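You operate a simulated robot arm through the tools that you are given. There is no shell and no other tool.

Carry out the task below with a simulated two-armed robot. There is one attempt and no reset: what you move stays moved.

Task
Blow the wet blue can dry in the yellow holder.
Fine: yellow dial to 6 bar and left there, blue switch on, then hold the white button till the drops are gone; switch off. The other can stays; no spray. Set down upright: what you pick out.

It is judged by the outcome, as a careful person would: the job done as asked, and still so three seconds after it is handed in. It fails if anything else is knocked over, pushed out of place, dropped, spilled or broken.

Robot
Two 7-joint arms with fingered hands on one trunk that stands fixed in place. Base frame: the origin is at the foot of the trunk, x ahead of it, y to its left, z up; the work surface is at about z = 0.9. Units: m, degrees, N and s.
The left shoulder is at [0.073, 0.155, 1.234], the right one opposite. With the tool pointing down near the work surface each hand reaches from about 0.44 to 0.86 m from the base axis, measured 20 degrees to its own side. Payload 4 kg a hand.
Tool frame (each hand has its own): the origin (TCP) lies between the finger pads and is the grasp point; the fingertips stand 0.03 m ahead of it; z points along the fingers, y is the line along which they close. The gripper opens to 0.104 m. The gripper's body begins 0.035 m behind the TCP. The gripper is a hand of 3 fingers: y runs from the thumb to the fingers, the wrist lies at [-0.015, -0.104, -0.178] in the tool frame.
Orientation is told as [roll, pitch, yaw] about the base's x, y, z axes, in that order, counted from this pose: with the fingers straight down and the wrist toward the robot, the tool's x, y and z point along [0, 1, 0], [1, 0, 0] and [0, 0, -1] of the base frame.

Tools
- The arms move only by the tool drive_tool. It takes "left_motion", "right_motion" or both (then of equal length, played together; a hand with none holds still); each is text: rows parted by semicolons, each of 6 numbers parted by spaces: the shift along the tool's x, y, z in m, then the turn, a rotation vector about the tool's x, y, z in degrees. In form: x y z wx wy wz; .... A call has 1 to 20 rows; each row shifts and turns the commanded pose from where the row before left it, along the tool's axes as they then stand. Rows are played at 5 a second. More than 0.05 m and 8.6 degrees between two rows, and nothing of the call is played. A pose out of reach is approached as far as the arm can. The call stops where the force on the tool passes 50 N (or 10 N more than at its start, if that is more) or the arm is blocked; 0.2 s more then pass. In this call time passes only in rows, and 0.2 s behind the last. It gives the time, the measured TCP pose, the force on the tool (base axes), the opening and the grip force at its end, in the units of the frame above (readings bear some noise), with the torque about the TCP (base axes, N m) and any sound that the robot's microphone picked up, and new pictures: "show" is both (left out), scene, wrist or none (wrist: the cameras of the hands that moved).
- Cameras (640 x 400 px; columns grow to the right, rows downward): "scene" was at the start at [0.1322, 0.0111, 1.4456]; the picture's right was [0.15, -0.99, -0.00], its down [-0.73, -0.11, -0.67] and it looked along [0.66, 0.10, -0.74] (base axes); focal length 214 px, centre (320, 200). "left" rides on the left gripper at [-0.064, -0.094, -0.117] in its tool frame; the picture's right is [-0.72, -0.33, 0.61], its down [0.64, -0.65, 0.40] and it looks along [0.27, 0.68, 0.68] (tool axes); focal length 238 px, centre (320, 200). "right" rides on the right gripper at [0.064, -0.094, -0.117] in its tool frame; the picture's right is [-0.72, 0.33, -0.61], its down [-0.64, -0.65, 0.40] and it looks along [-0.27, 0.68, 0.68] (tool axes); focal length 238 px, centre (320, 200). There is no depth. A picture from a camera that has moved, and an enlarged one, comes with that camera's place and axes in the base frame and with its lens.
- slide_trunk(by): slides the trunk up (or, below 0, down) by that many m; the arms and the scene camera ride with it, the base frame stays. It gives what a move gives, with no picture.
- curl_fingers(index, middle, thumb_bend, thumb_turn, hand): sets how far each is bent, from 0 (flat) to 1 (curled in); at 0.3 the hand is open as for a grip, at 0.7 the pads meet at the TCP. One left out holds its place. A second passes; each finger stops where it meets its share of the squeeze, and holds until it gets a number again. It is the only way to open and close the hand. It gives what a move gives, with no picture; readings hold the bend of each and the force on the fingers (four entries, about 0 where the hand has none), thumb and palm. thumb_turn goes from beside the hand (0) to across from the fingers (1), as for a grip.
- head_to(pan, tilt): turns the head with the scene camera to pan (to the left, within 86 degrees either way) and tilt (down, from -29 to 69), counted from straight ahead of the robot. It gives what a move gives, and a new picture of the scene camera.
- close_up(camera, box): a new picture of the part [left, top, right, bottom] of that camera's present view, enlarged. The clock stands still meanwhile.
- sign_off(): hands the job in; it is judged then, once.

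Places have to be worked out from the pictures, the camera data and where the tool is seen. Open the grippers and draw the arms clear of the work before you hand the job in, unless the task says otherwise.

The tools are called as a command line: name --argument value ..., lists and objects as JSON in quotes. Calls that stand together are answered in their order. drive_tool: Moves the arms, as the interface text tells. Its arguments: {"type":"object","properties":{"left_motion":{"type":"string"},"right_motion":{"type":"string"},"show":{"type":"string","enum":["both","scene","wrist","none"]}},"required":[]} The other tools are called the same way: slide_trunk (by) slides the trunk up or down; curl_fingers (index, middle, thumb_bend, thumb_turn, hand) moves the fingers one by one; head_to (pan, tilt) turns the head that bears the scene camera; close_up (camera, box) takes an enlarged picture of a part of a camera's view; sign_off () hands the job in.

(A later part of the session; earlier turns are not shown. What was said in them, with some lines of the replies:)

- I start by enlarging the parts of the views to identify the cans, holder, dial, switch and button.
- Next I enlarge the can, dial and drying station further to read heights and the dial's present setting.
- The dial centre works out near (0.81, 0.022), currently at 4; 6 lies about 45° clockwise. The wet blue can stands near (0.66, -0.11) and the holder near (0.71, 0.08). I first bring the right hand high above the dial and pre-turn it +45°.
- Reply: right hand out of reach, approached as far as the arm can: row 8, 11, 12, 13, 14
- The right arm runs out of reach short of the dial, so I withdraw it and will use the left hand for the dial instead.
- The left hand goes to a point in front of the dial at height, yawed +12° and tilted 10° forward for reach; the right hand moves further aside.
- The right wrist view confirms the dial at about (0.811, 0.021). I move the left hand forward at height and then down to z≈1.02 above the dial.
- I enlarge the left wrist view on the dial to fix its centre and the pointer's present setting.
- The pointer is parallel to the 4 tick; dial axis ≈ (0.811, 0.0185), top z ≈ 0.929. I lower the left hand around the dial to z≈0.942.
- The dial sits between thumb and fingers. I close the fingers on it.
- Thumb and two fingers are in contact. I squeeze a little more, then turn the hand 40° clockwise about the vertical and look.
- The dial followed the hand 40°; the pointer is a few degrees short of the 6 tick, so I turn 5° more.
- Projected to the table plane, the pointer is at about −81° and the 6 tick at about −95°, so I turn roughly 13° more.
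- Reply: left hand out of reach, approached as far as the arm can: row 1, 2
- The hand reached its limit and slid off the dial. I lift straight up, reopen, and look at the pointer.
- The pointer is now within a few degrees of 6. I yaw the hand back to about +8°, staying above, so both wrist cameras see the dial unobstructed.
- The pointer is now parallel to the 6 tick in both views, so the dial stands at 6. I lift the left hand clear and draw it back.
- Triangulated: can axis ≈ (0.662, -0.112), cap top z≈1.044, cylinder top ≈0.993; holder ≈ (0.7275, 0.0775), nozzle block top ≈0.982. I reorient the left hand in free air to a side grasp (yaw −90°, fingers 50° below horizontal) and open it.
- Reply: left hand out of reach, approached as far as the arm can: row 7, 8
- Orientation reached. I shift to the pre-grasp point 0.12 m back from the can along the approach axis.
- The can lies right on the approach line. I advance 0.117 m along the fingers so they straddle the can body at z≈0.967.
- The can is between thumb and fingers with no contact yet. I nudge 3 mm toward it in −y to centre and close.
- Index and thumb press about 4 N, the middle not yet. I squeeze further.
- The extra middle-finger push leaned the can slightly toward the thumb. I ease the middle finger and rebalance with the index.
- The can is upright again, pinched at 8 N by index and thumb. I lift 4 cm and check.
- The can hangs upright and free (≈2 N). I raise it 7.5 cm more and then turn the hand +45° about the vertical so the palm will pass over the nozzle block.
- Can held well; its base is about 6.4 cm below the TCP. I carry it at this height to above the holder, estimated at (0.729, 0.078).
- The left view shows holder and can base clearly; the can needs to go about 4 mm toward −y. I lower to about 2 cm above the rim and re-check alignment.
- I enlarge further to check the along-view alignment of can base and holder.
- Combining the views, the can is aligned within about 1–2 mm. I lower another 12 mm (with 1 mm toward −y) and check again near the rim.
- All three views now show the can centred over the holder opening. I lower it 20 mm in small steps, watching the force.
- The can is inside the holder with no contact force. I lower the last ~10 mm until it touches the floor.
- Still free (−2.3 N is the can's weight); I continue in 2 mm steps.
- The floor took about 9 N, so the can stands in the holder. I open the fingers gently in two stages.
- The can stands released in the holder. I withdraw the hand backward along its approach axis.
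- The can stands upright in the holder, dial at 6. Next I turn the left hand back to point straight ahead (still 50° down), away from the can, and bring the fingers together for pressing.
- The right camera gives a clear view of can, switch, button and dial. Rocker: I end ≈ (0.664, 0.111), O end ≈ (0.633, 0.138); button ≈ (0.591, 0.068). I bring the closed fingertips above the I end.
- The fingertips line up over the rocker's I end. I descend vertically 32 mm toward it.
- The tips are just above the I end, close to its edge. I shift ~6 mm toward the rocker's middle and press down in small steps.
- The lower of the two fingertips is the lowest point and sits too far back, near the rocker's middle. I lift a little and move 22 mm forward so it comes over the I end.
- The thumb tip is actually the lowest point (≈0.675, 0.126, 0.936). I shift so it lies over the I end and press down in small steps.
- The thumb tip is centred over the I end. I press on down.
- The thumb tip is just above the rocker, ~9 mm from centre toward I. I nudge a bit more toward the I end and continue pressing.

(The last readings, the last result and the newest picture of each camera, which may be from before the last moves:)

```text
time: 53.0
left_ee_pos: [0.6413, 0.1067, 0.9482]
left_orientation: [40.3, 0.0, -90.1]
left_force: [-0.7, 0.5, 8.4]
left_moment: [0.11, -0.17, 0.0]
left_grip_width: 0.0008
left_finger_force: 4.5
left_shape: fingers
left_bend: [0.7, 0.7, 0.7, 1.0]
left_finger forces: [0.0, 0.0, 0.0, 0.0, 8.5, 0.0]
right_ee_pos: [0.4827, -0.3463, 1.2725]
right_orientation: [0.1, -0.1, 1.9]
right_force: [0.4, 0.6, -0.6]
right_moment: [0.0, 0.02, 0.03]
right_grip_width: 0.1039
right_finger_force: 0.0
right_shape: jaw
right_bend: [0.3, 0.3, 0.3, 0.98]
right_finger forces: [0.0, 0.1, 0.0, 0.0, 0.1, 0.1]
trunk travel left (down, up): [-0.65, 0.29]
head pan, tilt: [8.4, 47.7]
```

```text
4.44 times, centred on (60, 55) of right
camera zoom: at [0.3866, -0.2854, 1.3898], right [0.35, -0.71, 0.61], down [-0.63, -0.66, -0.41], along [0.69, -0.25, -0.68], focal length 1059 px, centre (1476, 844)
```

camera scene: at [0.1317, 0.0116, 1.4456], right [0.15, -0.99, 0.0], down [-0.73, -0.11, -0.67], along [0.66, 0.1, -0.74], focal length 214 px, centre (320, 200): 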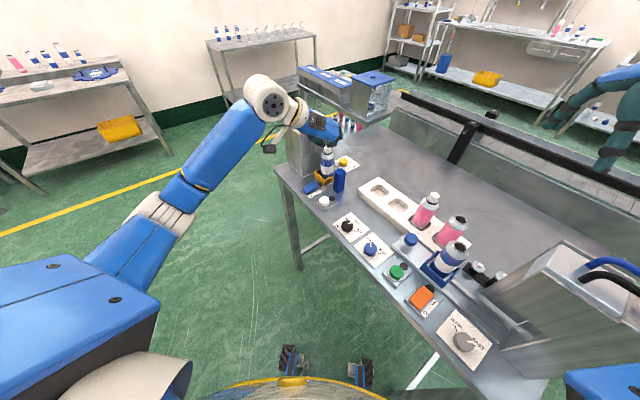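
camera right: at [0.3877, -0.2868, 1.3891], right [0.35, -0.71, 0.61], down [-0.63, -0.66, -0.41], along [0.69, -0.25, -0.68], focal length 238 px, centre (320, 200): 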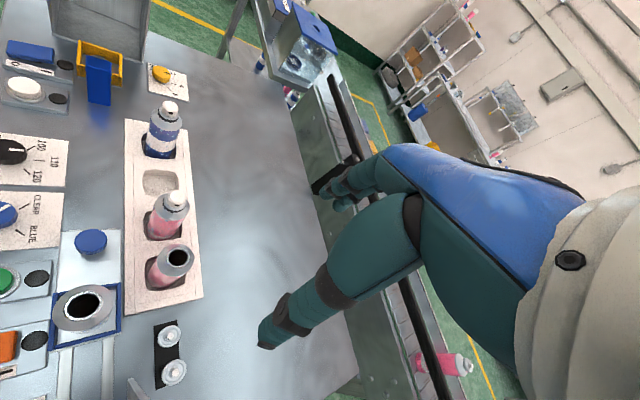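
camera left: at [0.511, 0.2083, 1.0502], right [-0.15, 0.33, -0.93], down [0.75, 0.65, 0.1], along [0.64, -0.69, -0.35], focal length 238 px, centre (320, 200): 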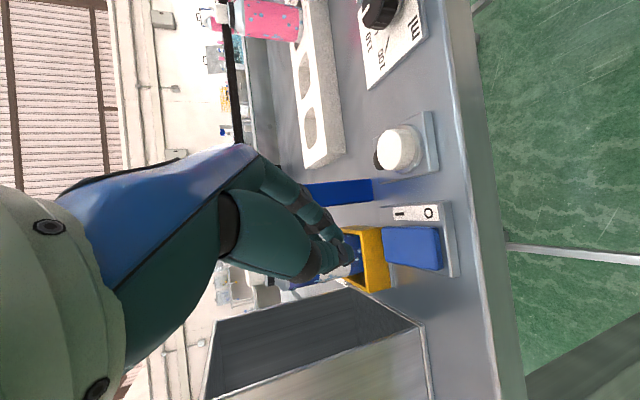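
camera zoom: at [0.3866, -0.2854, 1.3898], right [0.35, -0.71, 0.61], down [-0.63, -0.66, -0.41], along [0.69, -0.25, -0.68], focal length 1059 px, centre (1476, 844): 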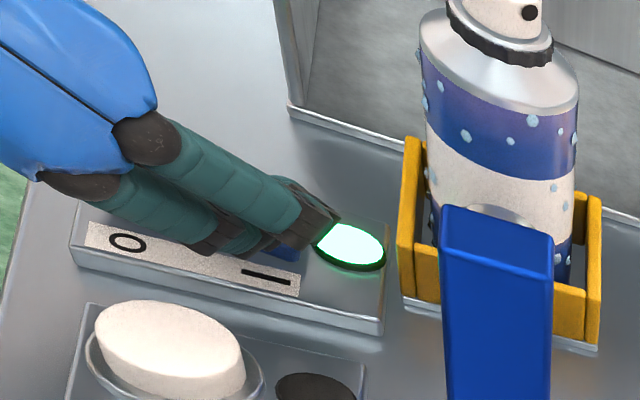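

The rocker tipped and its lamp is lit green: switch on. I lift off and move over to the white button.

drive_tool --left_motion "0.0096 0 -0.0115 0 0 0;0.0096 0 -0.0115 0 0 0;0.0096 0 -0.0115 0 0 0;-0.0177 0.0157 -0.0148 0 0 0;-0.0177 0.0157 -0.0148 0 0 0;-0.0177 0.0157 -0.0148 0 0 0" --show "wrist"

close_up --camera "left" --box '[280, 120, 480, 300]'

close_up --camera "right" --box '[0, 0, 140, 120]'

```text
time: 54.4
left_ee_pos: [0.5714, 0.0589, 0.9917]
left_orientation: [40.0, 0.1, -90.1]
left_force: [0.2, 0.7, -0.3]
left_moment: [-0.03, 0.01, -0.01]
left_grip_width: 0.0008
left_finger_force: 0.1
left_shape: fingers
left_bend: [0.7, 0.7, 0.7, 0.98]
left_finger forces: [0.0, 0.1, 0.0, 0.0, 0.0, 0.1]
right_ee_pos: [0.4836, -0.3463, 1.2725]
right_orientation: [0.2, -0.1, 1.8]
right_force: [-0.1, 0.1, -0.6]
right_moment: [-0.01, 0.0, -0.01]
right_grip_width: 0.1038
right_finger_force: 0.0
right_shape: jaw
right_bend: [0.3, 0.3, 0.3, 0.98]
right_finger forces: [0.0, 0.0, 0.0, 0.0, 0.0, 0.1]
trunk travel left (down, up): [-0.65, 0.29]
head pan, tilt: [8.4, 47.7]
camera left: at [0.4474, 0.1525, 1.0398], right [-0.16, 0.33, -0.93], down [0.75, 0.65, 0.1], along [0.64, -0.68, -0.35], focal length 238 px, centre (320, 200)
```

left: 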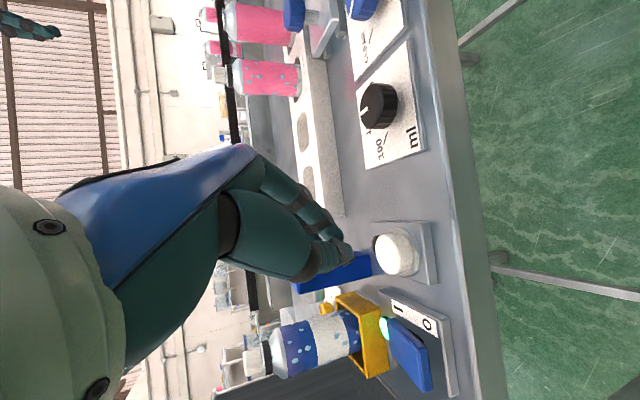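

```text
2.22 times, centred on (380, 210) of left
camera zoom: at [0.4474, 0.1525, 1.0398], right [-0.16, 0.33, -0.93], down [0.75, 0.65, 0.1], along [0.64, -0.68, -0.35], focal length 530 px, centre (187, 178)
```

zoom: 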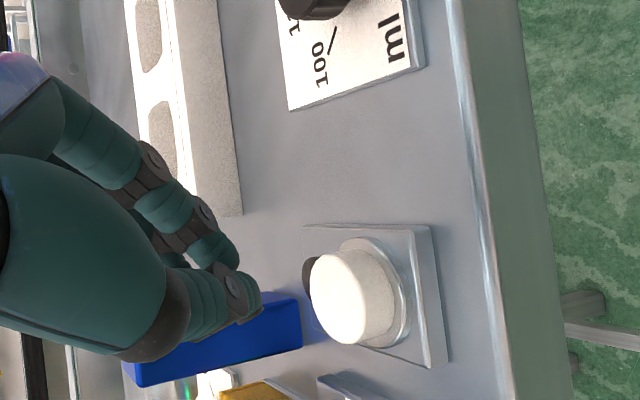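

```text
3.33 times, centred on (70, 60) of right
camera zoom: at [0.3881, -0.2853, 1.3892], right [0.35, -0.71, 0.61], down [-0.63, -0.66, -0.41], along [0.69, -0.25, -0.68], focal length 794 px, centre (1153, 667)
```

zoom: 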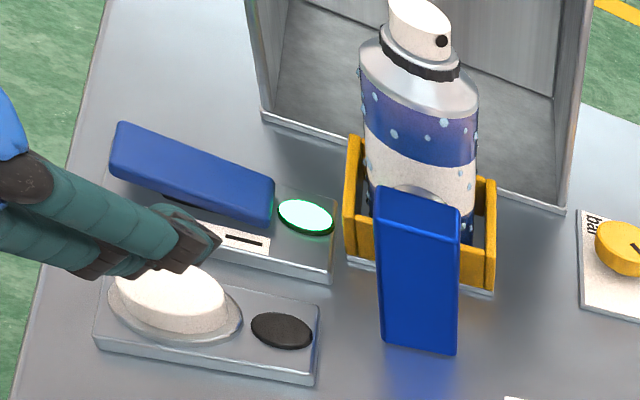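

The thumb tip lines up with the button. I descend toward it.

drive_tool --left_motion "-0.0032 -0.002 0.0077 0 0 0;-0.00514 0 0.00613 0 0 0;-0.00514 0 0.00613 0 0 0" --show "none"

close_up --camera "left" --box '[280, 150, 440, 310]'

close_up --camera "right" --box '[0, 20, 100, 120]'

```text
time: 55.2
left_ee_pos: [0.5747, 0.0632, 0.9677]
left_orientation: [40.0, 0.0, -90.1]
left_force: [-0.3, -0.5, 0.4]
left_moment: [-0.01, 0.02, 0.02]
left_grip_width: 0.0009
left_finger_force: 0.0
left_shape: fingers
left_bend: [0.7, 0.7, 0.7, 0.98]
left_finger forces: [0.0, 0.1, 0.0, 0.0, 0.1, 0.1]
right_ee_pos: [0.4845, -0.3464, 1.2718]
right_orientation: [0.0, 0.0, 1.9]
right_force: [0.1, -0.5, -0.7]
right_moment: [0.04, 0.0, 0.05]
right_grip_width: 0.1038
right_finger_force: 0.1
right_shape: jaw
right_bend: [0.3, 0.3, 0.3, 0.98]
right_finger forces: [0.0, 0.0, 0.0, 0.0, 0.1, 0.1]
trunk travel left (down, up): [-0.65, 0.29]
head pan, tilt: [8.4, 47.7]
```

```text
2.50 times, centred on (360, 230) of left
camera zoom: at [0.4501, 0.1564, 1.0158], right [-0.16, 0.33, -0.93], down [0.75, 0.65, 0.1], along [0.64, -0.68, -0.35], focal length 596 px, centre (220, 125)
```

zoom: 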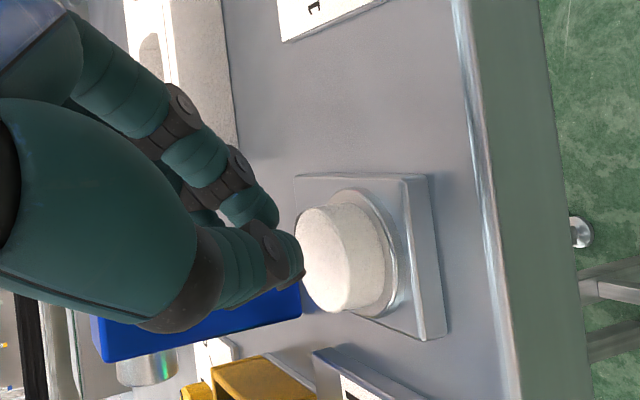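

```text
4.00 times, centred on (50, 70) of right
camera zoom: at [0.3886, -0.2849, 1.3891], right [0.35, -0.71, 0.61], down [-0.63, -0.66, -0.4], along [0.69, -0.25, -0.68], focal length 953 px, centre (1400, 720)
```

zoom: 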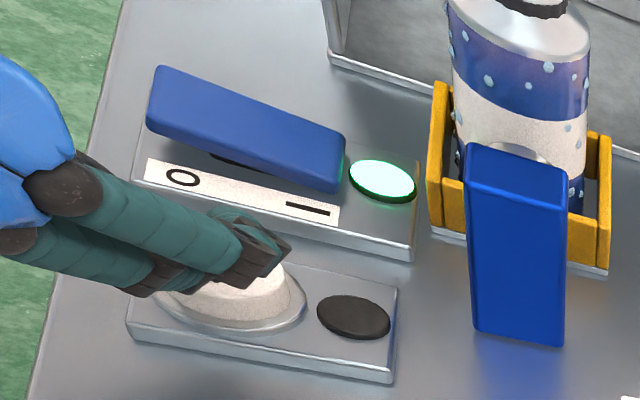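

Thumb tip nearly on the button. I press down in 4 mm steps and watch for its lamp.

drive_tool --left_motion "-0.0026 0 0.0031 0 0 0;-0.0026 0 0.0031 0 0 0;-0.0026 0 0.0031 0 0 0" --show "none"

close_up --camera "right" --box '[0, 0, 140, 120]'

```text
time: 56.0
left_ee_pos: [0.5744, 0.0639, 0.9562]
left_orientation: [40.0, 0.0, -90.2]
left_force: [0.1, -0.1, 1.0]
left_moment: [0.06, -0.01, -0.01]
left_grip_width: 0.0009
left_finger_force: 0.9
left_shape: fingers
left_bend: [0.7, 0.7, 0.7, 0.98]
left_finger forces: [0.3, 0.0, 0.0, 0.0, 0.7, 0.0]
right_ee_pos: [0.4836, -0.3463, 1.2731]
right_orientation: [0.0, 0.0, 1.9]
right_force: [-0.8, 0.1, -0.6]
right_moment: [0.01, 0.02, 0.01]
right_grip_width: 0.1037
right_finger_force: 0.0
right_shape: jaw
right_bend: [0.3, 0.3, 0.3, 0.98]
right_finger forces: [0.1, 0.0, 0.0, 0.0, 0.0, 0.0]
trunk travel left (down, up): [-0.65, 0.29]
head pan, tilt: [8.4, 47.7]
```

```text
3.33 times, centred on (70, 60) of right
camera zoom: at [0.3883, -0.2849, 1.3893], right [0.35, -0.71, 0.61], down [-0.63, -0.66, -0.41], along [0.69, -0.25, -0.68], focal length 794 px, centre (1153, 667)
```

zoom: 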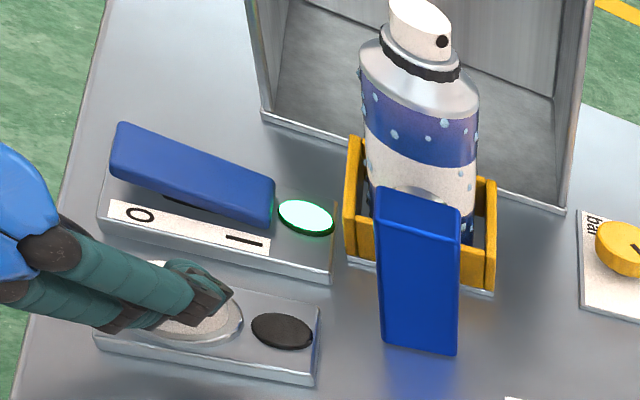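

Contact with the button (about 1 N). I press 6 mm further.

drive_tool --left_motion "-0.0019 0 0.0023 0 0 0;-0.0019 0 0.0023 0 0 0" --show "none"

close_up --camera "right" --box '[0, 0, 140, 120]'

```text
time: 56.6
left_ee_pos: [0.5748, 0.0627, 0.9509]
left_orientation: [39.8, 0.0, -90.0]
left_force: [-2.1, 0.0, 1.7]
left_moment: [0.04, 0.01, 0.0]
left_grip_width: 0.001
left_finger_force: 1.3
left_shape: fingers
left_bend: [0.7, 0.7, 0.7, 0.98]
left_finger forces: [0.4, 0.0, 0.0, 0.1, 1.9, 0.1]
right_ee_pos: [0.4829, -0.3459, 1.2729]
right_orientation: [0.1, 0.0, 1.8]
right_force: [0.2, 0.3, 0.7]
right_moment: [-0.02, 0.0, -0.02]
right_grip_width: 0.1037
right_finger_force: 0.1
right_shape: jaw
right_bend: [0.3, 0.3, 0.3, 0.98]
right_finger forces: [0.0, 0.0, 0.1, 0.0, 0.0, 0.0]
trunk travel left (down, up): [-0.65, 0.29]
head pan, tilt: [8.4, 47.7]
heard: click
```

```text
3.33 times, centred on (70, 60) of right
camera zoom: at [0.388, -0.2852, 1.3893], right [0.35, -0.71, 0.61], down [-0.63, -0.66, -0.41], along [0.69, -0.25, -0.68], focal length 794 px, centre (1153, 667)
```

zoom: 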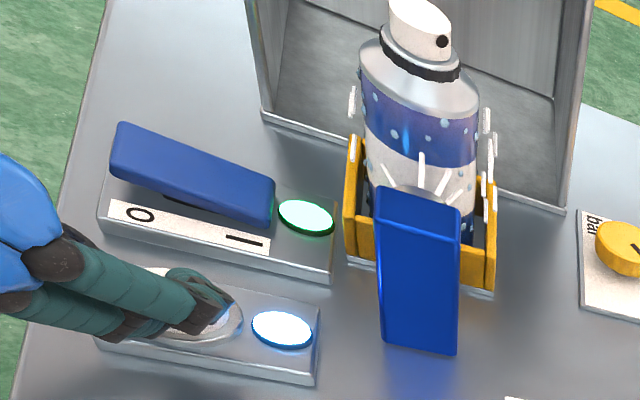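

A click, the button lamp is lit and air blows on the can. I push 1 mm further for margin and hold while watching the drops.

drive_tool --left_motion "-0.0007 0 0.0008 0 0 0;0 0 0 0 0 0;0 0 0 0 0 0;0 0 0 0 0 0;0 0 0 0 0 0;0 0 0 0 0 0;0 0 0 0 0 0;0 0 0 0 0 0" --show "none"

close_up --camera "right" --box '[20, 0, 140, 100]'

close_up --camera "scene" --box '[290, 130, 370, 210]'

```text
time: 58.4
left_ee_pos: [0.5743, 0.0636, 0.9504]
left_orientation: [40.0, 0.0, -90.1]
left_force: [-0.7, 0.3, 2.3]
left_moment: [0.02, -0.01, 0.01]
left_grip_width: 0.001
left_finger_force: 1.5
left_shape: fingers
left_bend: [0.7, 0.7, 0.7, 0.98]
left_finger forces: [0.3, 0.0, 0.0, 0.0, 2.2, 0.1]
right_ee_pos: [0.4843, -0.3449, 1.2714]
right_orientation: [0.0, 0.0, 1.9]
right_force: [0.4, -0.6, -0.7]
right_moment: [0.0, 0.04, 0.0]
right_grip_width: 0.1039
right_finger_force: 0.0
right_shape: jaw
right_bend: [0.3, 0.3, 0.3, 0.98]
right_finger forces: [0.1, 0.0, 0.1, 0.0, 0.1, 0.0]
trunk travel left (down, up): [-0.65, 0.29]
head pan, tilt: [8.4, 47.7]
```

```text
4.00 times, centred on (80, 50) of right
camera zoom: at [0.388, -0.285, 1.3893], right [0.35, -0.71, 0.61], down [-0.63, -0.66, -0.41], along [0.69, -0.25, -0.68], focal length 953 px, centre (1280, 800)
```

zoom: 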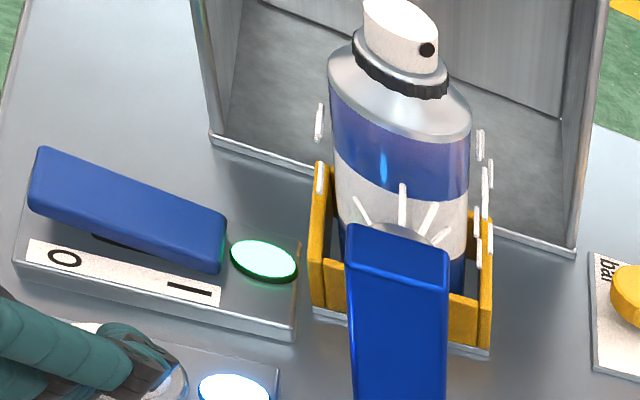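

```text
5.00 times, centred on (330, 170) of scene
camera zoom: at [0.131, 0.0095, 1.4457], right [0.15, -0.99, 0.0], down [-0.73, -0.11, -0.67], along [0.66, 0.1, -0.74], focal length 1072 px, centre (270, 350)
```

zoom: 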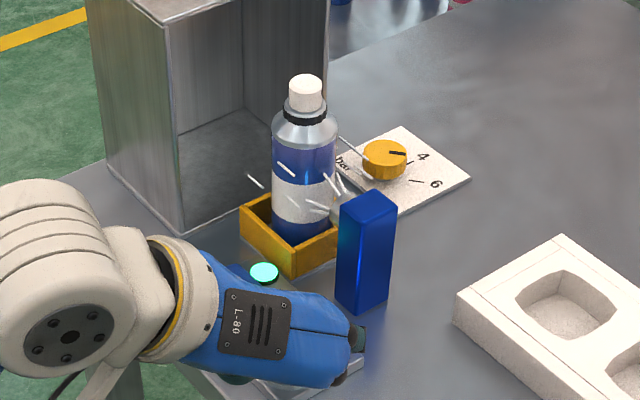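

Drops are gone on the two sides visible here; I check the third side in the left wrist view and the details (the clock stands still).

close_up --camera "left" --box '[180, 240, 420, 400]'

close_up --camera "right" --box '[90, 0, 145, 70]'

close_up --camera "scene" --box '[315, 140, 350, 185]'

```text
2.50 times, centred on (300, 320) of left
camera zoom: at [0.4496, 0.1565, 0.9982], right [-0.16, 0.33, -0.93], down [0.75, 0.65, 0.1], along [0.64, -0.68, -0.35], focal length 596 px, centre (370, -100)
```

zoom: 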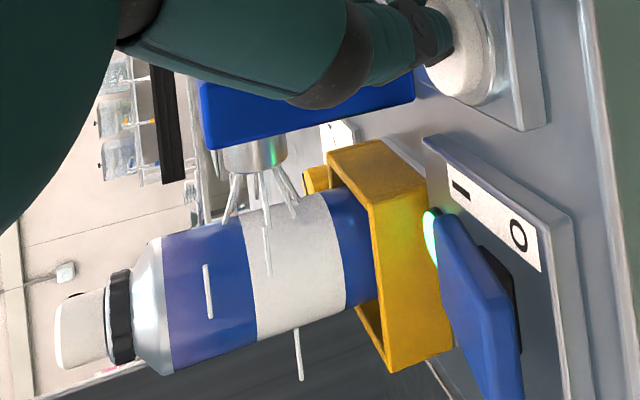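

```text
5.71 times, centred on (118, 35) of right
camera zoom: at [0.388, -0.285, 1.3893], right [0.35, -0.71, 0.61], down [-0.63, -0.66, -0.41], along [0.69, -0.25, -0.68], focal length 1362 px, centre (1477, 1143)
```

zoom: 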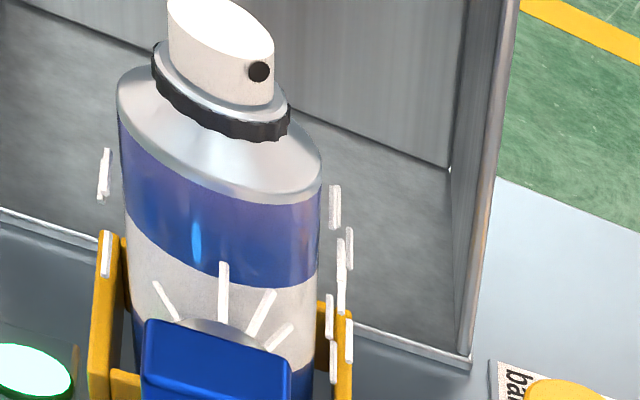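

```text
8.89 times, centred on (332, 162) of scene
camera zoom: at [0.131, 0.0095, 1.4457], right [0.15, -0.99, 0.0], down [-0.73, -0.11, -0.67], along [0.66, 0.1, -0.74], focal length 1906 px, centre (209, 533)
```

zoom: 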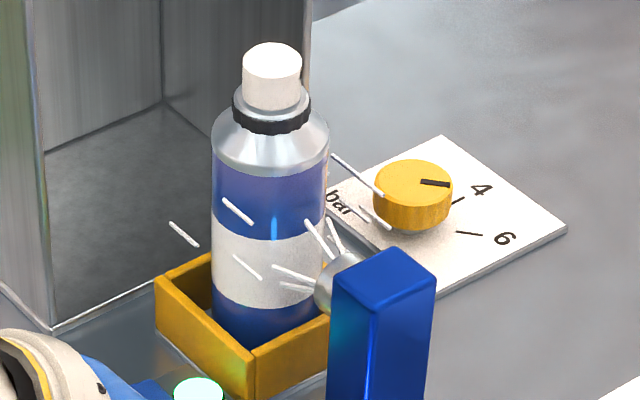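

No drops remain on any visible side. I hold a moment more and then lift off the button.

drive_tool --left_motion "0 0 0 0 0 0;0.0064 0 -0.0077 0 0 0;0.0096 0 -0.0115 0 0 0;0.0128 0 -0.0153 0 0 0" --show "none"

close_up --camera "right" --box '[0, 0, 140, 120]'

close_up --camera "left" --box '[180, 200, 480, 400]'

```text
time: 59.4
left_ee_pos: [0.5739, 0.0639, 0.9963]
left_orientation: [40.1, 0.0, -90.0]
left_force: [-0.6, -0.5, -0.2]
left_moment: [-0.01, 0.01, 0.04]
left_grip_width: 0.0013
left_finger_force: 0.1
left_shape: fingers
left_bend: [0.7, 0.7, 0.7, 0.98]
left_finger forces: [0.1, 0.0, 0.1, 0.1, 0.0, 0.0]
right_ee_pos: [0.4834, -0.3449, 1.2723]
right_orientation: [0.0, 0.0, 1.7]
right_force: [-0.5, -0.4, -0.2]
right_moment: [0.01, 0.02, 0.05]
right_grip_width: 0.1036
right_finger_force: 0.0
right_shape: jaw
right_bend: [0.3, 0.3, 0.3, 0.98]
right_finger forces: [0.0, 0.0, 0.0, 0.1, 0.0, 0.0]
trunk travel left (down, up): [-0.65, 0.29]
head pan, tilt: [8.4, 47.7]
```

```text
3.33 times, centred on (70, 60) of right
camera zoom: at [0.3881, -0.285, 1.3892], right [0.35, -0.71, 0.61], down [-0.63, -0.66, -0.41], along [0.69, -0.25, -0.68], focal length 794 px, centre (1153, 667)
```

zoom: 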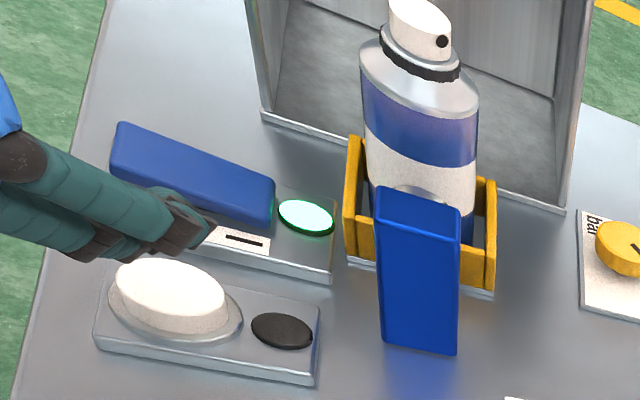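

```text
2.00 times, centred on (330, 300) of left
camera zoom: at [0.4501, 0.157, 1.0435], right [-0.16, 0.33, -0.93], down [0.75, 0.65, 0.1], along [0.64, -0.68, -0.35], focal length 477 px, centre (300, 0)
```

zoom: 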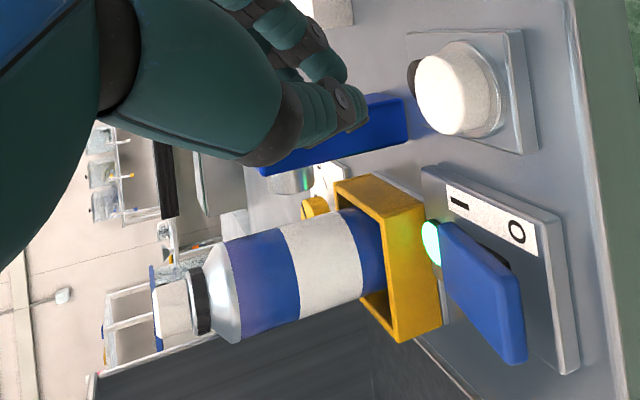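

Button lamp off, can dry. I move the thumb tip over the raised O end of the rocker.

drive_tool --left_motion "0.0144 -0.0207 0.0056 0 0 0;0.0144 -0.0207 0.0056 0 0 0;0.0144 -0.0207 0.0056 0 0 0" --show "none"

close_up --camera "left" --box '[280, 160, 480, 340]'

close_up --camera "right" --box '[0, 0, 120, 100]'

```text
time: 60.2
left_ee_pos: [0.6186, 0.1255, 1.0081]
left_orientation: [39.9, -0.1, -90.1]
left_force: [0.1, -0.1, -0.7]
left_moment: [-0.01, 0.0, 0.03]
left_grip_width: 0.0007
left_finger_force: 0.2
left_shape: fingers
left_bend: [0.7, 0.7, 0.7, 0.98]
left_finger forces: [0.0, 0.1, 0.1, 0.0, 0.0, 0.0]
right_ee_pos: [0.4844, -0.3446, 1.2718]
right_orientation: [0.1, 0.0, 1.7]
right_force: [-0.6, 0.7, 0.5]
right_moment: [0.02, 0.03, -0.01]
right_grip_width: 0.1038
right_finger_force: 0.1
right_shape: jaw
right_bend: [0.3, 0.3, 0.3, 0.98]
right_finger forces: [0.0, 0.0, 0.0, 0.0, 0.0, 0.1]
trunk travel left (down, up): [-0.65, 0.29]
head pan, tilt: [8.4, 47.7]
```

```text
2.22 times, centred on (380, 250) of left
camera zoom: at [0.4943, 0.2195, 1.0572], right [-0.16, 0.33, -0.93], down [0.75, 0.65, 0.1], along [0.64, -0.69, -0.35], focal length 530 px, centre (187, 89)
```

zoom: 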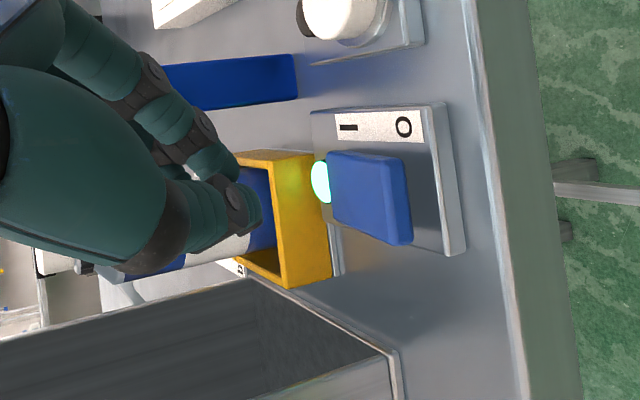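

```text
4.00 times, centred on (60, 50) of right
camera zoom: at [0.3887, -0.284, 1.3893], right [0.35, -0.71, 0.61], down [-0.63, -0.66, -0.4], along [0.69, -0.25, -0.68], focal length 953 px, centre (1360, 800)
```

zoom: 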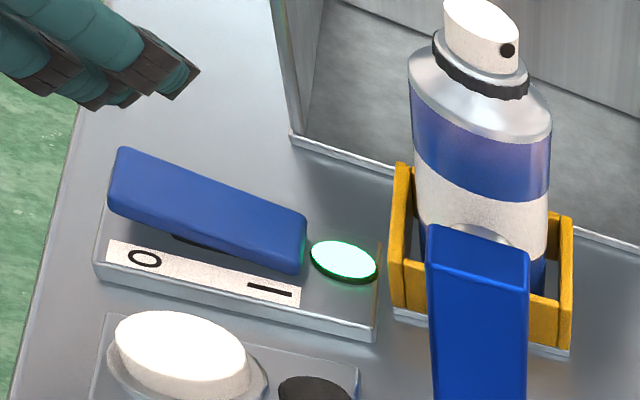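

I correct 14 mm toward the O end and descend to just above the raised rocker.

drive_tool --left_motion "-0.0065 -0.0115 -0.0055 0 0 0;-0.0064 0 0.0077 0 0 0;-0.0064 0 0.0077 0 0 0" --show "none"

close_up --camera "left" --box '[280, 180, 440, 320]'

close_up --camera "right" --box '[0, 0, 120, 100]'

```text
time: 61.0
left_ee_pos: [0.6103, 0.1357, 0.9899]
left_orientation: [40.0, 0.0, -90.2]
left_force: [-0.3, 0.1, 0.1]
left_moment: [-0.01, 0.02, 0.04]
left_grip_width: 0.0012
left_finger_force: 0.0
left_shape: fingers
left_bend: [0.7, 0.7, 0.7, 0.98]
left_finger forces: [0.1, 0.0, 0.0, 0.0, 0.0, 0.1]
right_ee_pos: [0.484, -0.3451, 1.2721]
right_orientation: [0.0, 0.1, 1.8]
right_force: [0.1, 0.0, -0.8]
right_moment: [0.0, 0.02, 0.0]
right_grip_width: 0.1038
right_finger_force: 0.0
right_shape: jaw
right_bend: [0.3, 0.3, 0.3, 0.98]
right_finger forces: [0.0, 0.0, 0.0, 0.0, 0.0, 0.0]
trunk travel left (down, up): [-0.65, 0.29]
head pan, tilt: [8.4, 47.7]
```

```text
2.86 times, centred on (360, 250) of left
camera zoom: at [0.4858, 0.2306, 1.0369], right [-0.16, 0.33, -0.93], down [0.75, 0.65, 0.1], along [0.64, -0.69, -0.35], focal length 681 px, centre (206, 57)
```

zoom: 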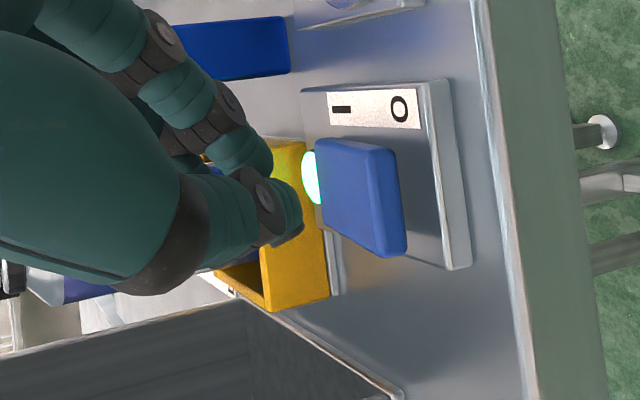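

```text
4.00 times, centred on (60, 50) of right
camera zoom: at [0.3892, -0.2846, 1.389], right [0.35, -0.71, 0.61], down [-0.63, -0.66, -0.4], along [0.69, -0.25, -0.68], focal length 953 px, centre (1360, 800)
```

zoom: 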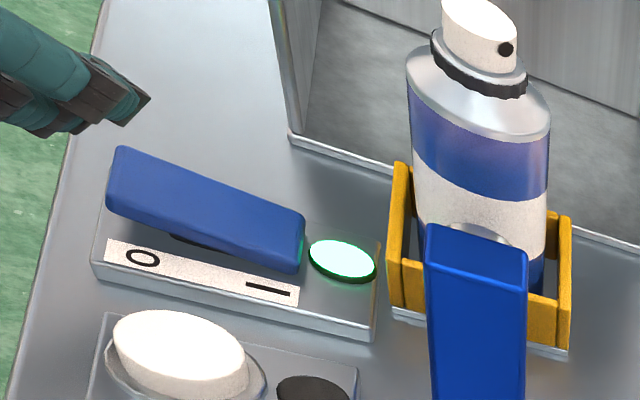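

Alignment looks right; I descend further in 5 mm steps onto the O end.

drive_tool --left_motion "-0.0032 0 0.0038 0 0 0;-0.0032 0 0.0038 0 0 0;-0.0032 0 0.0038 0 0 0;-0.0032 0 0.0038 0 0 0" --show "none"

close_up --camera "left" --box '[280, 180, 440, 320]'

close_up --camera "right" --box '[0, 0, 120, 100]'

```text
time: 62.0
left_ee_pos: [0.6105, 0.138, 0.9687]
left_orientation: [40.0, 0.1, -90.1]
left_force: [-0.6, -0.1, -0.8]
left_moment: [0.01, 0.0, -0.05]
left_grip_width: 0.001
left_finger_force: 0.0
left_shape: fingers
left_bend: [0.7, 0.7, 0.7, 0.98]
left_finger forces: [0.1, 0.1, 0.0, 0.0, 0.0, 0.0]
right_ee_pos: [0.4848, -0.3447, 1.2718]
right_orientation: [-0.1, 0.0, 1.8]
right_force: [0.4, 0.0, -0.8]
right_moment: [0.0, 0.02, -0.03]
right_grip_width: 0.1038
right_finger_force: 0.1
right_shape: jaw
right_bend: [0.3, 0.3, 0.3, 0.98]
right_finger forces: [0.1, 0.0, 0.0, 0.0, 0.0, 0.0]
trunk travel left (down, up): [-0.65, 0.29]
head pan, tilt: [8.4, 47.7]
```

```text
2.86 times, centred on (360, 250) of left
camera zoom: at [0.4861, 0.2309, 1.0169], right [-0.16, 0.33, -0.93], down [0.75, 0.65, 0.1], along [0.64, -0.69, -0.35], focal length 681 px, centre (206, 57)
```

zoom: 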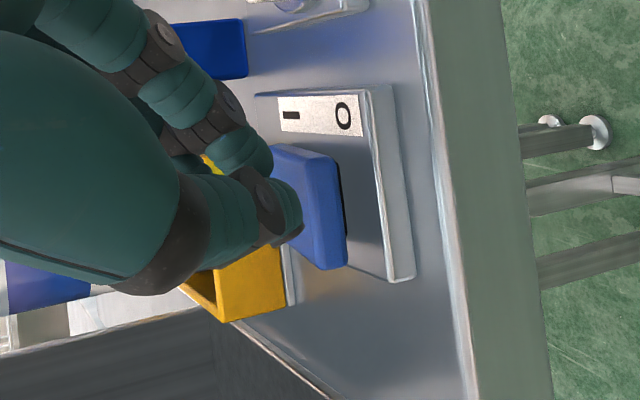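

```text
4.00 times, centred on (60, 50) of right
camera zoom: at [0.3885, -0.2845, 1.3892], right [0.35, -0.71, 0.61], down [-0.63, -0.66, -0.4], along [0.69, -0.25, -0.68], focal length 953 px, centre (1360, 800)
```

zoom: 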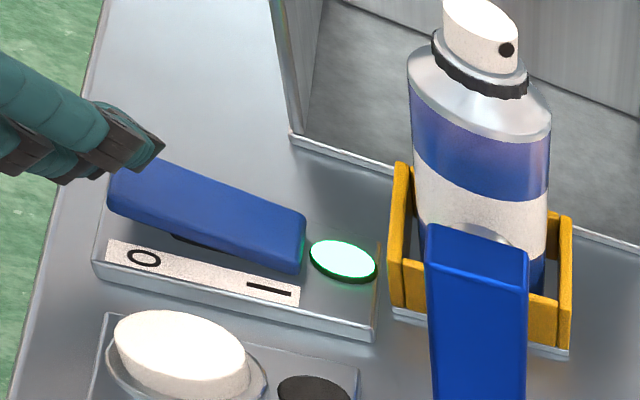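

Nearly touching the O end; I keep pressing down in 4 mm steps.

drive_tool --left_motion "-0.0026 0 0.0031 0 0 0;-0.0026 0 0.0031 0 0 0;-0.0026 0 0.0031 0 0 0" --show "none"

close_up --camera "right" --box '[0, 0, 120, 100]'

```text
time: 62.8
left_ee_pos: [0.6104, 0.1369, 0.9555]
left_orientation: [40.0, 0.0, -90.0]
left_force: [0.9, 0.3, 0.2]
left_moment: [-0.03, 0.01, -0.01]
left_grip_width: 0.001
left_finger_force: 0.0
left_shape: fingers
left_bend: [0.7, 0.7, 0.7, 0.98]
left_finger forces: [0.0, 0.0, 0.1, 0.0, 0.0, 0.0]
right_ee_pos: [0.4845, -0.3448, 1.272]
right_orientation: [0.0, -0.1, 1.8]
right_force: [-0.5, -0.7, 0.7]
right_moment: [-0.01, 0.0, -0.03]
right_grip_width: 0.1038
right_finger_force: 0.1
right_shape: jaw
right_bend: [0.3, 0.3, 0.3, 0.98]
right_finger forces: [0.0, 0.0, 0.0, 0.0, 0.0, 0.1]
trunk travel left (down, up): [-0.65, 0.29]
head pan, tilt: [8.4, 47.7]
```

```text
4.00 times, centred on (60, 50) of right
camera zoom: at [0.3886, -0.2846, 1.3892], right [0.35, -0.71, 0.61], down [-0.63, -0.66, -0.4], along [0.69, -0.25, -0.68], focal length 953 px, centre (1360, 800)
```

zoom: 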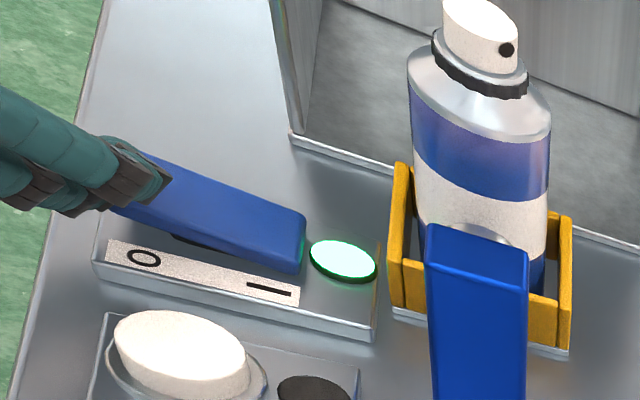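

close_up --camera "left" --box '[280, 180, 440, 320]'

close_up --camera "scene" --box '[280, 150, 350, 210]'

```text
2.86 times, centred on (360, 250) of left
camera zoom: at [0.4851, 0.2299, 1.0037], right [-0.16, 0.33, -0.93], down [0.75, 0.65, 0.1], along [0.64, -0.68, -0.35], focal length 681 px, centre (206, 57)
```

zoom: 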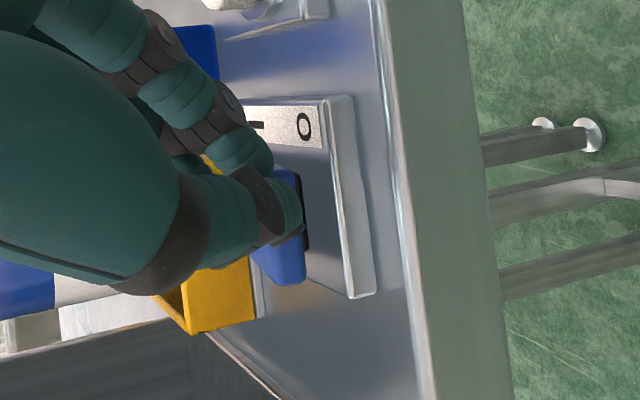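

```text
6.67 times, centred on (315, 180) of scene
camera zoom: at [0.1318, 0.01, 1.4456], right [0.15, -0.99, 0.0], down [-0.73, -0.11, -0.67], along [0.66, 0.1, -0.74], focal length 1430 px, centre (353, 333)
```

zoom: 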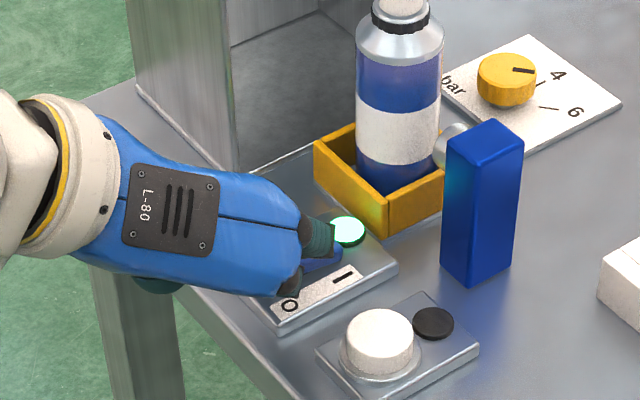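

The thumb tip should be just over the raised O end (raised end height ≈0.92). I shift 4 mm inward and keep pressing.

drive_tool --left_motion "0.0023 0.0026 0.0019 0 0 0;-0.0026 0 0.0031 0 0 0;-0.0026 0 0.0031 0 0 0" --show "none"

close_up --camera "right" --box '[0, 0, 120, 100]'

close_up --camera "left" --box '[280, 180, 440, 320]'

```text
time: 63.6
left_ee_pos: [0.6136, 0.1345, 0.9477]
left_orientation: [40.0, 0.1, -90.1]
left_force: [0.0, 0.2, -1.2]
left_moment: [0.0, -0.01, 0.02]
left_grip_width: 0.0005
left_finger_force: 0.0
left_shape: fingers
left_bend: [0.7, 0.7, 0.7, 0.98]
left_finger forces: [0.0, 0.0, 0.0, 0.1, 0.0, 0.0]
right_ee_pos: [0.485, -0.3458, 1.2709]
right_orientation: [0.0, 0.0, 1.8]
right_force: [0.1, 0.2, 0.1]
right_moment: [-0.04, 0.0, 0.01]
right_grip_width: 0.1037
right_finger_force: 0.1
right_shape: jaw
right_bend: [0.3, 0.3, 0.3, 0.98]
right_finger forces: [0.0, 0.0, 0.1, 0.0, 0.0, 0.1]
trunk travel left (down, up): [-0.65, 0.29]
head pan, tilt: [8.4, 47.7]
```

```text
4.00 times, centred on (60, 50) of right
camera zoom: at [0.389, -0.2845, 1.389], right [0.35, -0.71, 0.61], down [-0.63, -0.66, -0.4], along [0.69, -0.25, -0.68], focal length 953 px, centre (1360, 800)
```

zoom: 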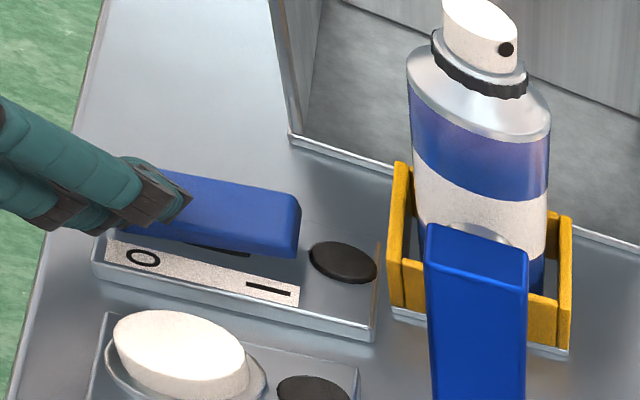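

```text
2.86 times, centred on (360, 250) of left
camera zoom: at [0.4886, 0.2278, 0.9958], right [-0.16, 0.33, -0.93], down [0.75, 0.65, 0.1], along [0.64, -0.68, -0.35], focal length 681 px, centre (206, 57)
```

zoom: 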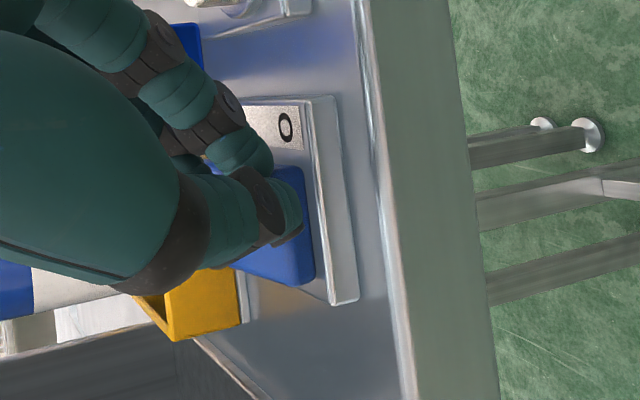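

The lamp is off and the rocker tipped back: switch off. I lift clear and draw the left arm back.

drive_tool --left_motion "0.0096 0 -0.0115 0 0 0;0.0172 0 -0.0204 0 0 0;0.0172 0 -0.0204 0 0 0;0.0172 0 -0.0204 0 0 0;-0.0166 -0.02 -0.027 0 0 0;-0.0166 -0.02 -0.027 0 0 0;-0.0166 -0.02 -0.027 0 0 0;-0.0166 -0.02 -0.027 0 0 0;-0.0166 -0.02 -0.027 0 0 0" --show "none"

curl_fingers --hand "left" --index 0.3 --middle 0.3 --thumb_bend 0.3

drive_tool --left_motion "0 0 0 0 0 0" --show "both"

close_up --camera "right" --box '[0, 0, 220, 150]'

close_up --camera "scene" --box '[280, 120, 400, 220]'

```text
time: 65.6
left_ee_pos: [0.4609, 0.2352, 1.0927]
left_orientation: [40.1, 0.0, -90.2]
left_force: [-0.1, 0.1, 0.2]
left_moment: [-0.04, 0.0, 0.03]
left_grip_width: 0.0009
left_finger_force: 0.0
left_shape: fingers
left_bend: [0.7, 0.7, 0.7, 0.98]
left_finger forces: [0.0, 0.0, 0.0, 0.0, 0.1, 0.0]
right_ee_pos: [0.4811, -0.3458, 1.2739]
right_orientation: [0.1, -0.2, 1.6]
right_force: [0.4, -0.3, 0.2]
right_moment: [-0.01, -0.01, 0.02]
right_grip_width: 0.1036
right_finger_force: 0.0
right_shape: jaw
right_bend: [0.3, 0.3, 0.3, 0.98]
right_finger forces: [0.1, 0.0, 0.0, 0.1, 0.1, 0.0]
trunk travel left (down, up): [-0.65, 0.29]
head pan, tilt: [8.4, 47.7]
```

```text
time: 66.6
left_ee_pos: [0.464, 0.2364, 1.0925]
left_orientation: [39.9, 0.0, -90.1]
left_force: [-1.0, -0.2, -0.3]
left_moment: [-0.02, 0.0, 0.01]
left_grip_width: 0.1025
left_finger_force: 0.0
left_shape: fingers
left_bend: [0.3, 0.3, 0.3, 0.98]
left_finger forces: [0.0, 0.0, 0.0, 0.0, 0.0, 0.1]
right_ee_pos: [0.4849, -0.3442, 1.2708]
right_orientation: [0.0, 0.0, 1.8]
right_force: [-0.1, 0.5, -0.5]
right_moment: [-0.03, 0.01, 0.0]
right_grip_width: 0.1037
right_finger_force: 0.0
right_shape: jaw
right_bend: [0.3, 0.3, 0.3, 0.98]
right_finger forces: [0.1, 0.0, 0.0, 0.0, 0.0, 0.0]
trunk travel left (down, up): [-0.65, 0.29]
head pan, tilt: [8.4, 47.7]
```

```text
time: 67.0
left_ee_pos: [0.4622, 0.2361, 1.0924]
left_orientation: [40.0, 0.0, -90.1]
left_force: [0.2, 0.4, 0.0]
left_moment: [0.02, -0.02, -0.01]
left_grip_width: 0.1027
left_finger_force: 0.2
left_shape: fingers
left_bend: [0.3, 0.3, 0.3, 0.98]
left_finger forces: [0.1, 0.1, 0.0, 0.0, 0.0, 0.0]
right_ee_pos: [0.4839, -0.3457, 1.2717]
right_orientation: [0.0, 0.0, 1.7]
right_force: [0.6, -0.4, 0.4]
right_moment: [-0.03, 0.0, 0.03]
right_grip_width: 0.1038
right_finger_force: 0.0
right_shape: jaw
right_bend: [0.3, 0.3, 0.3, 0.98]
right_finger forces: [0.0, 0.0, 0.1, 0.1, 0.0, 0.0]
trunk travel left (down, up): [-0.65, 0.29]
head pan, tilt: [8.4, 47.7]
camera scene: at [0.1308, 0.0106, 1.4457], right [0.15, -0.99, 0.0], down [-0.73, -0.11, -0.67], along [0.66, 0.1, -0.74], focal length 214 px, centre (320, 200)
camera left: at [0.3383, 0.3296, 1.1399], right [-0.16, 0.33, -0.93], down [0.75, 0.65, 0.1], along [0.64, -0.69, -0.35], focal length 238 px, centre (320, 200)
```

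scene: 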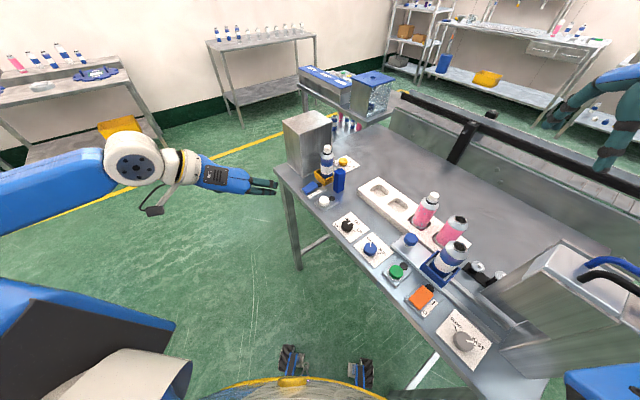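
left: 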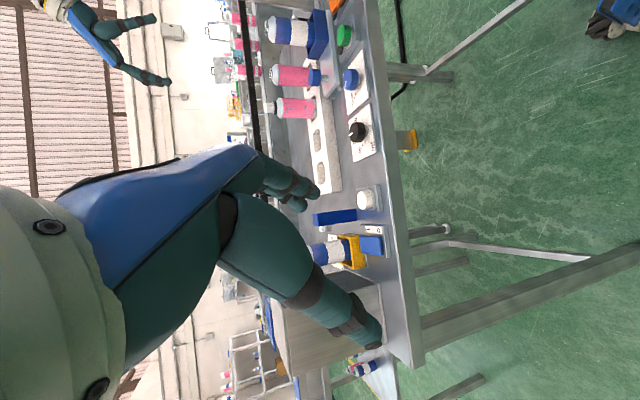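

```text
2.67 times, centred on (110, 75) of right
camera zoom: at [0.3882, -0.284, 1.3893], right [0.35, -0.71, 0.61], down [-0.63, -0.66, -0.4], along [0.69, -0.25, -0.68], focal length 636 px, centre (880, 533)
```

zoom: 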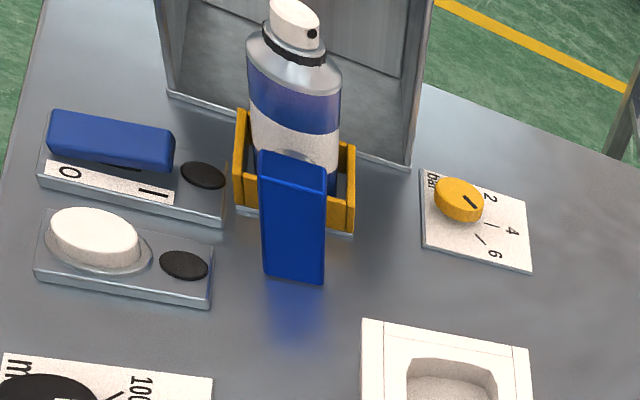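

```text
4.00 times, centred on (340, 170) of scene
camera zoom: at [0.1308, 0.0106, 1.4457], right [0.15, -0.99, 0.0], down [-0.73, -0.11, -0.67], along [0.66, 0.1, -0.74], focal length 858 px, centre (240, 320)
```

zoom: 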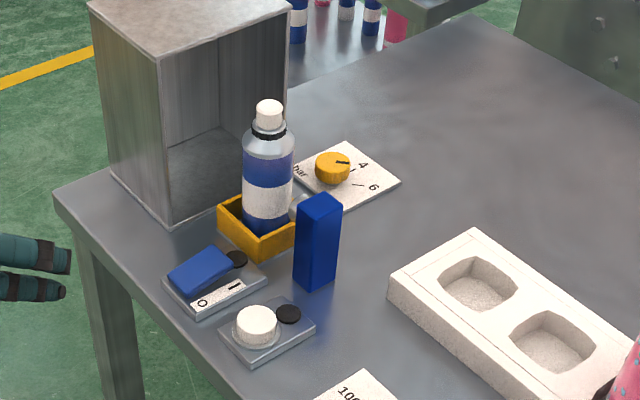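

Both arms are clear. A last enlarged check of the dial pointer and the can before handing in.

close_up --camera "right" --box '[80, 0, 210, 110]'

close_up --camera "left" --box '[280, 190, 420, 290]'

close_up --camera "right" --box '[145, 55, 195, 100]'

```text
3.64 times, centred on (145, 55) of right
camera zoom: at [0.3882, -0.284, 1.3893], right [0.35, -0.71, 0.61], down [-0.63, -0.66, -0.4], along [0.69, -0.25, -0.68], focal length 867 px, centre (956, 727)
```

zoom: 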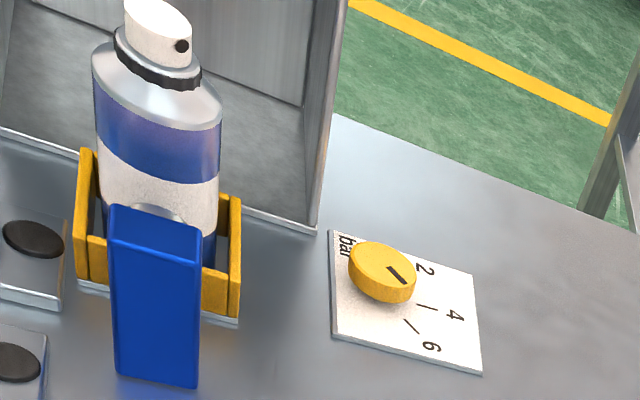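

```text
4.00 times, centred on (350, 240) of left
camera zoom: at [0.3383, 0.3296, 1.1399], right [-0.16, 0.33, -0.93], down [0.75, 0.65, 0.1], along [0.64, -0.69, -0.35], focal length 953 px, centre (200, 40)
```

zoom: 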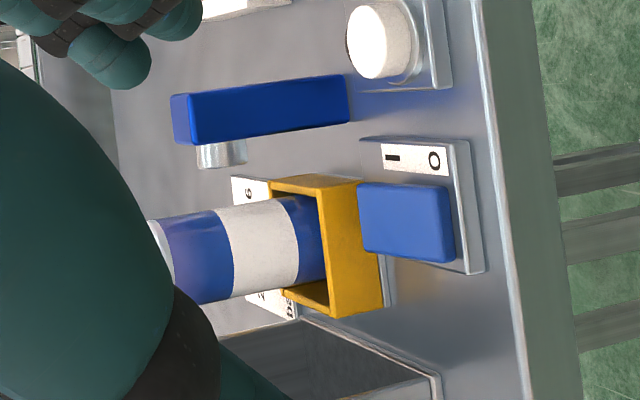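

```text
8.89 times, centred on (170, 78) of right
camera zoom: at [0.3882, -0.284, 1.3893], right [0.35, -0.71, 0.61], down [-0.63, -0.66, -0.4], along [0.69, -0.25, -0.68], focal length 2119 px, centre (1653, 1289)
```

zoom: 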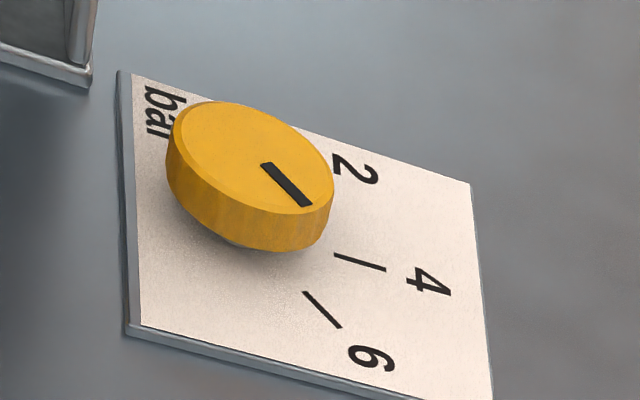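

The blue can is dry and stands upright in the yellow holder. The dial is at 6, the switch and button lamps are off, nothing else has moved, and both hands are open and clear. I hand the job in.

sign_off

```text
The job is handed in.
```

The wet blue can is blown dry and stands upright in the yellow holder, and the job is handed in.

- **Dial:** I turned the yellow dial from 4 to 6 bar and left it there. The first grip slipped near the end of the turn, but the pointer lines up with the 6 mark.
- **Drying:** The blue switch went on and its lamp lit. I held the white button for about 2–3 seconds, until no drops showed on any side the cameras could see. The side facing the metal box behind the holder was out of view.
- **Switch off:** The blue switch is off and its lamp is out.
- **Can and surroundings:** I saw no spray and never touched the can's cap. The other cans were not touched, and nothing was knocked over or pushed out of place.

I read "set down upright: what you pick out" as the can taken from the tray, so I left it in the holder and did not move it elsewhere. Both hands are open and clear of the table.
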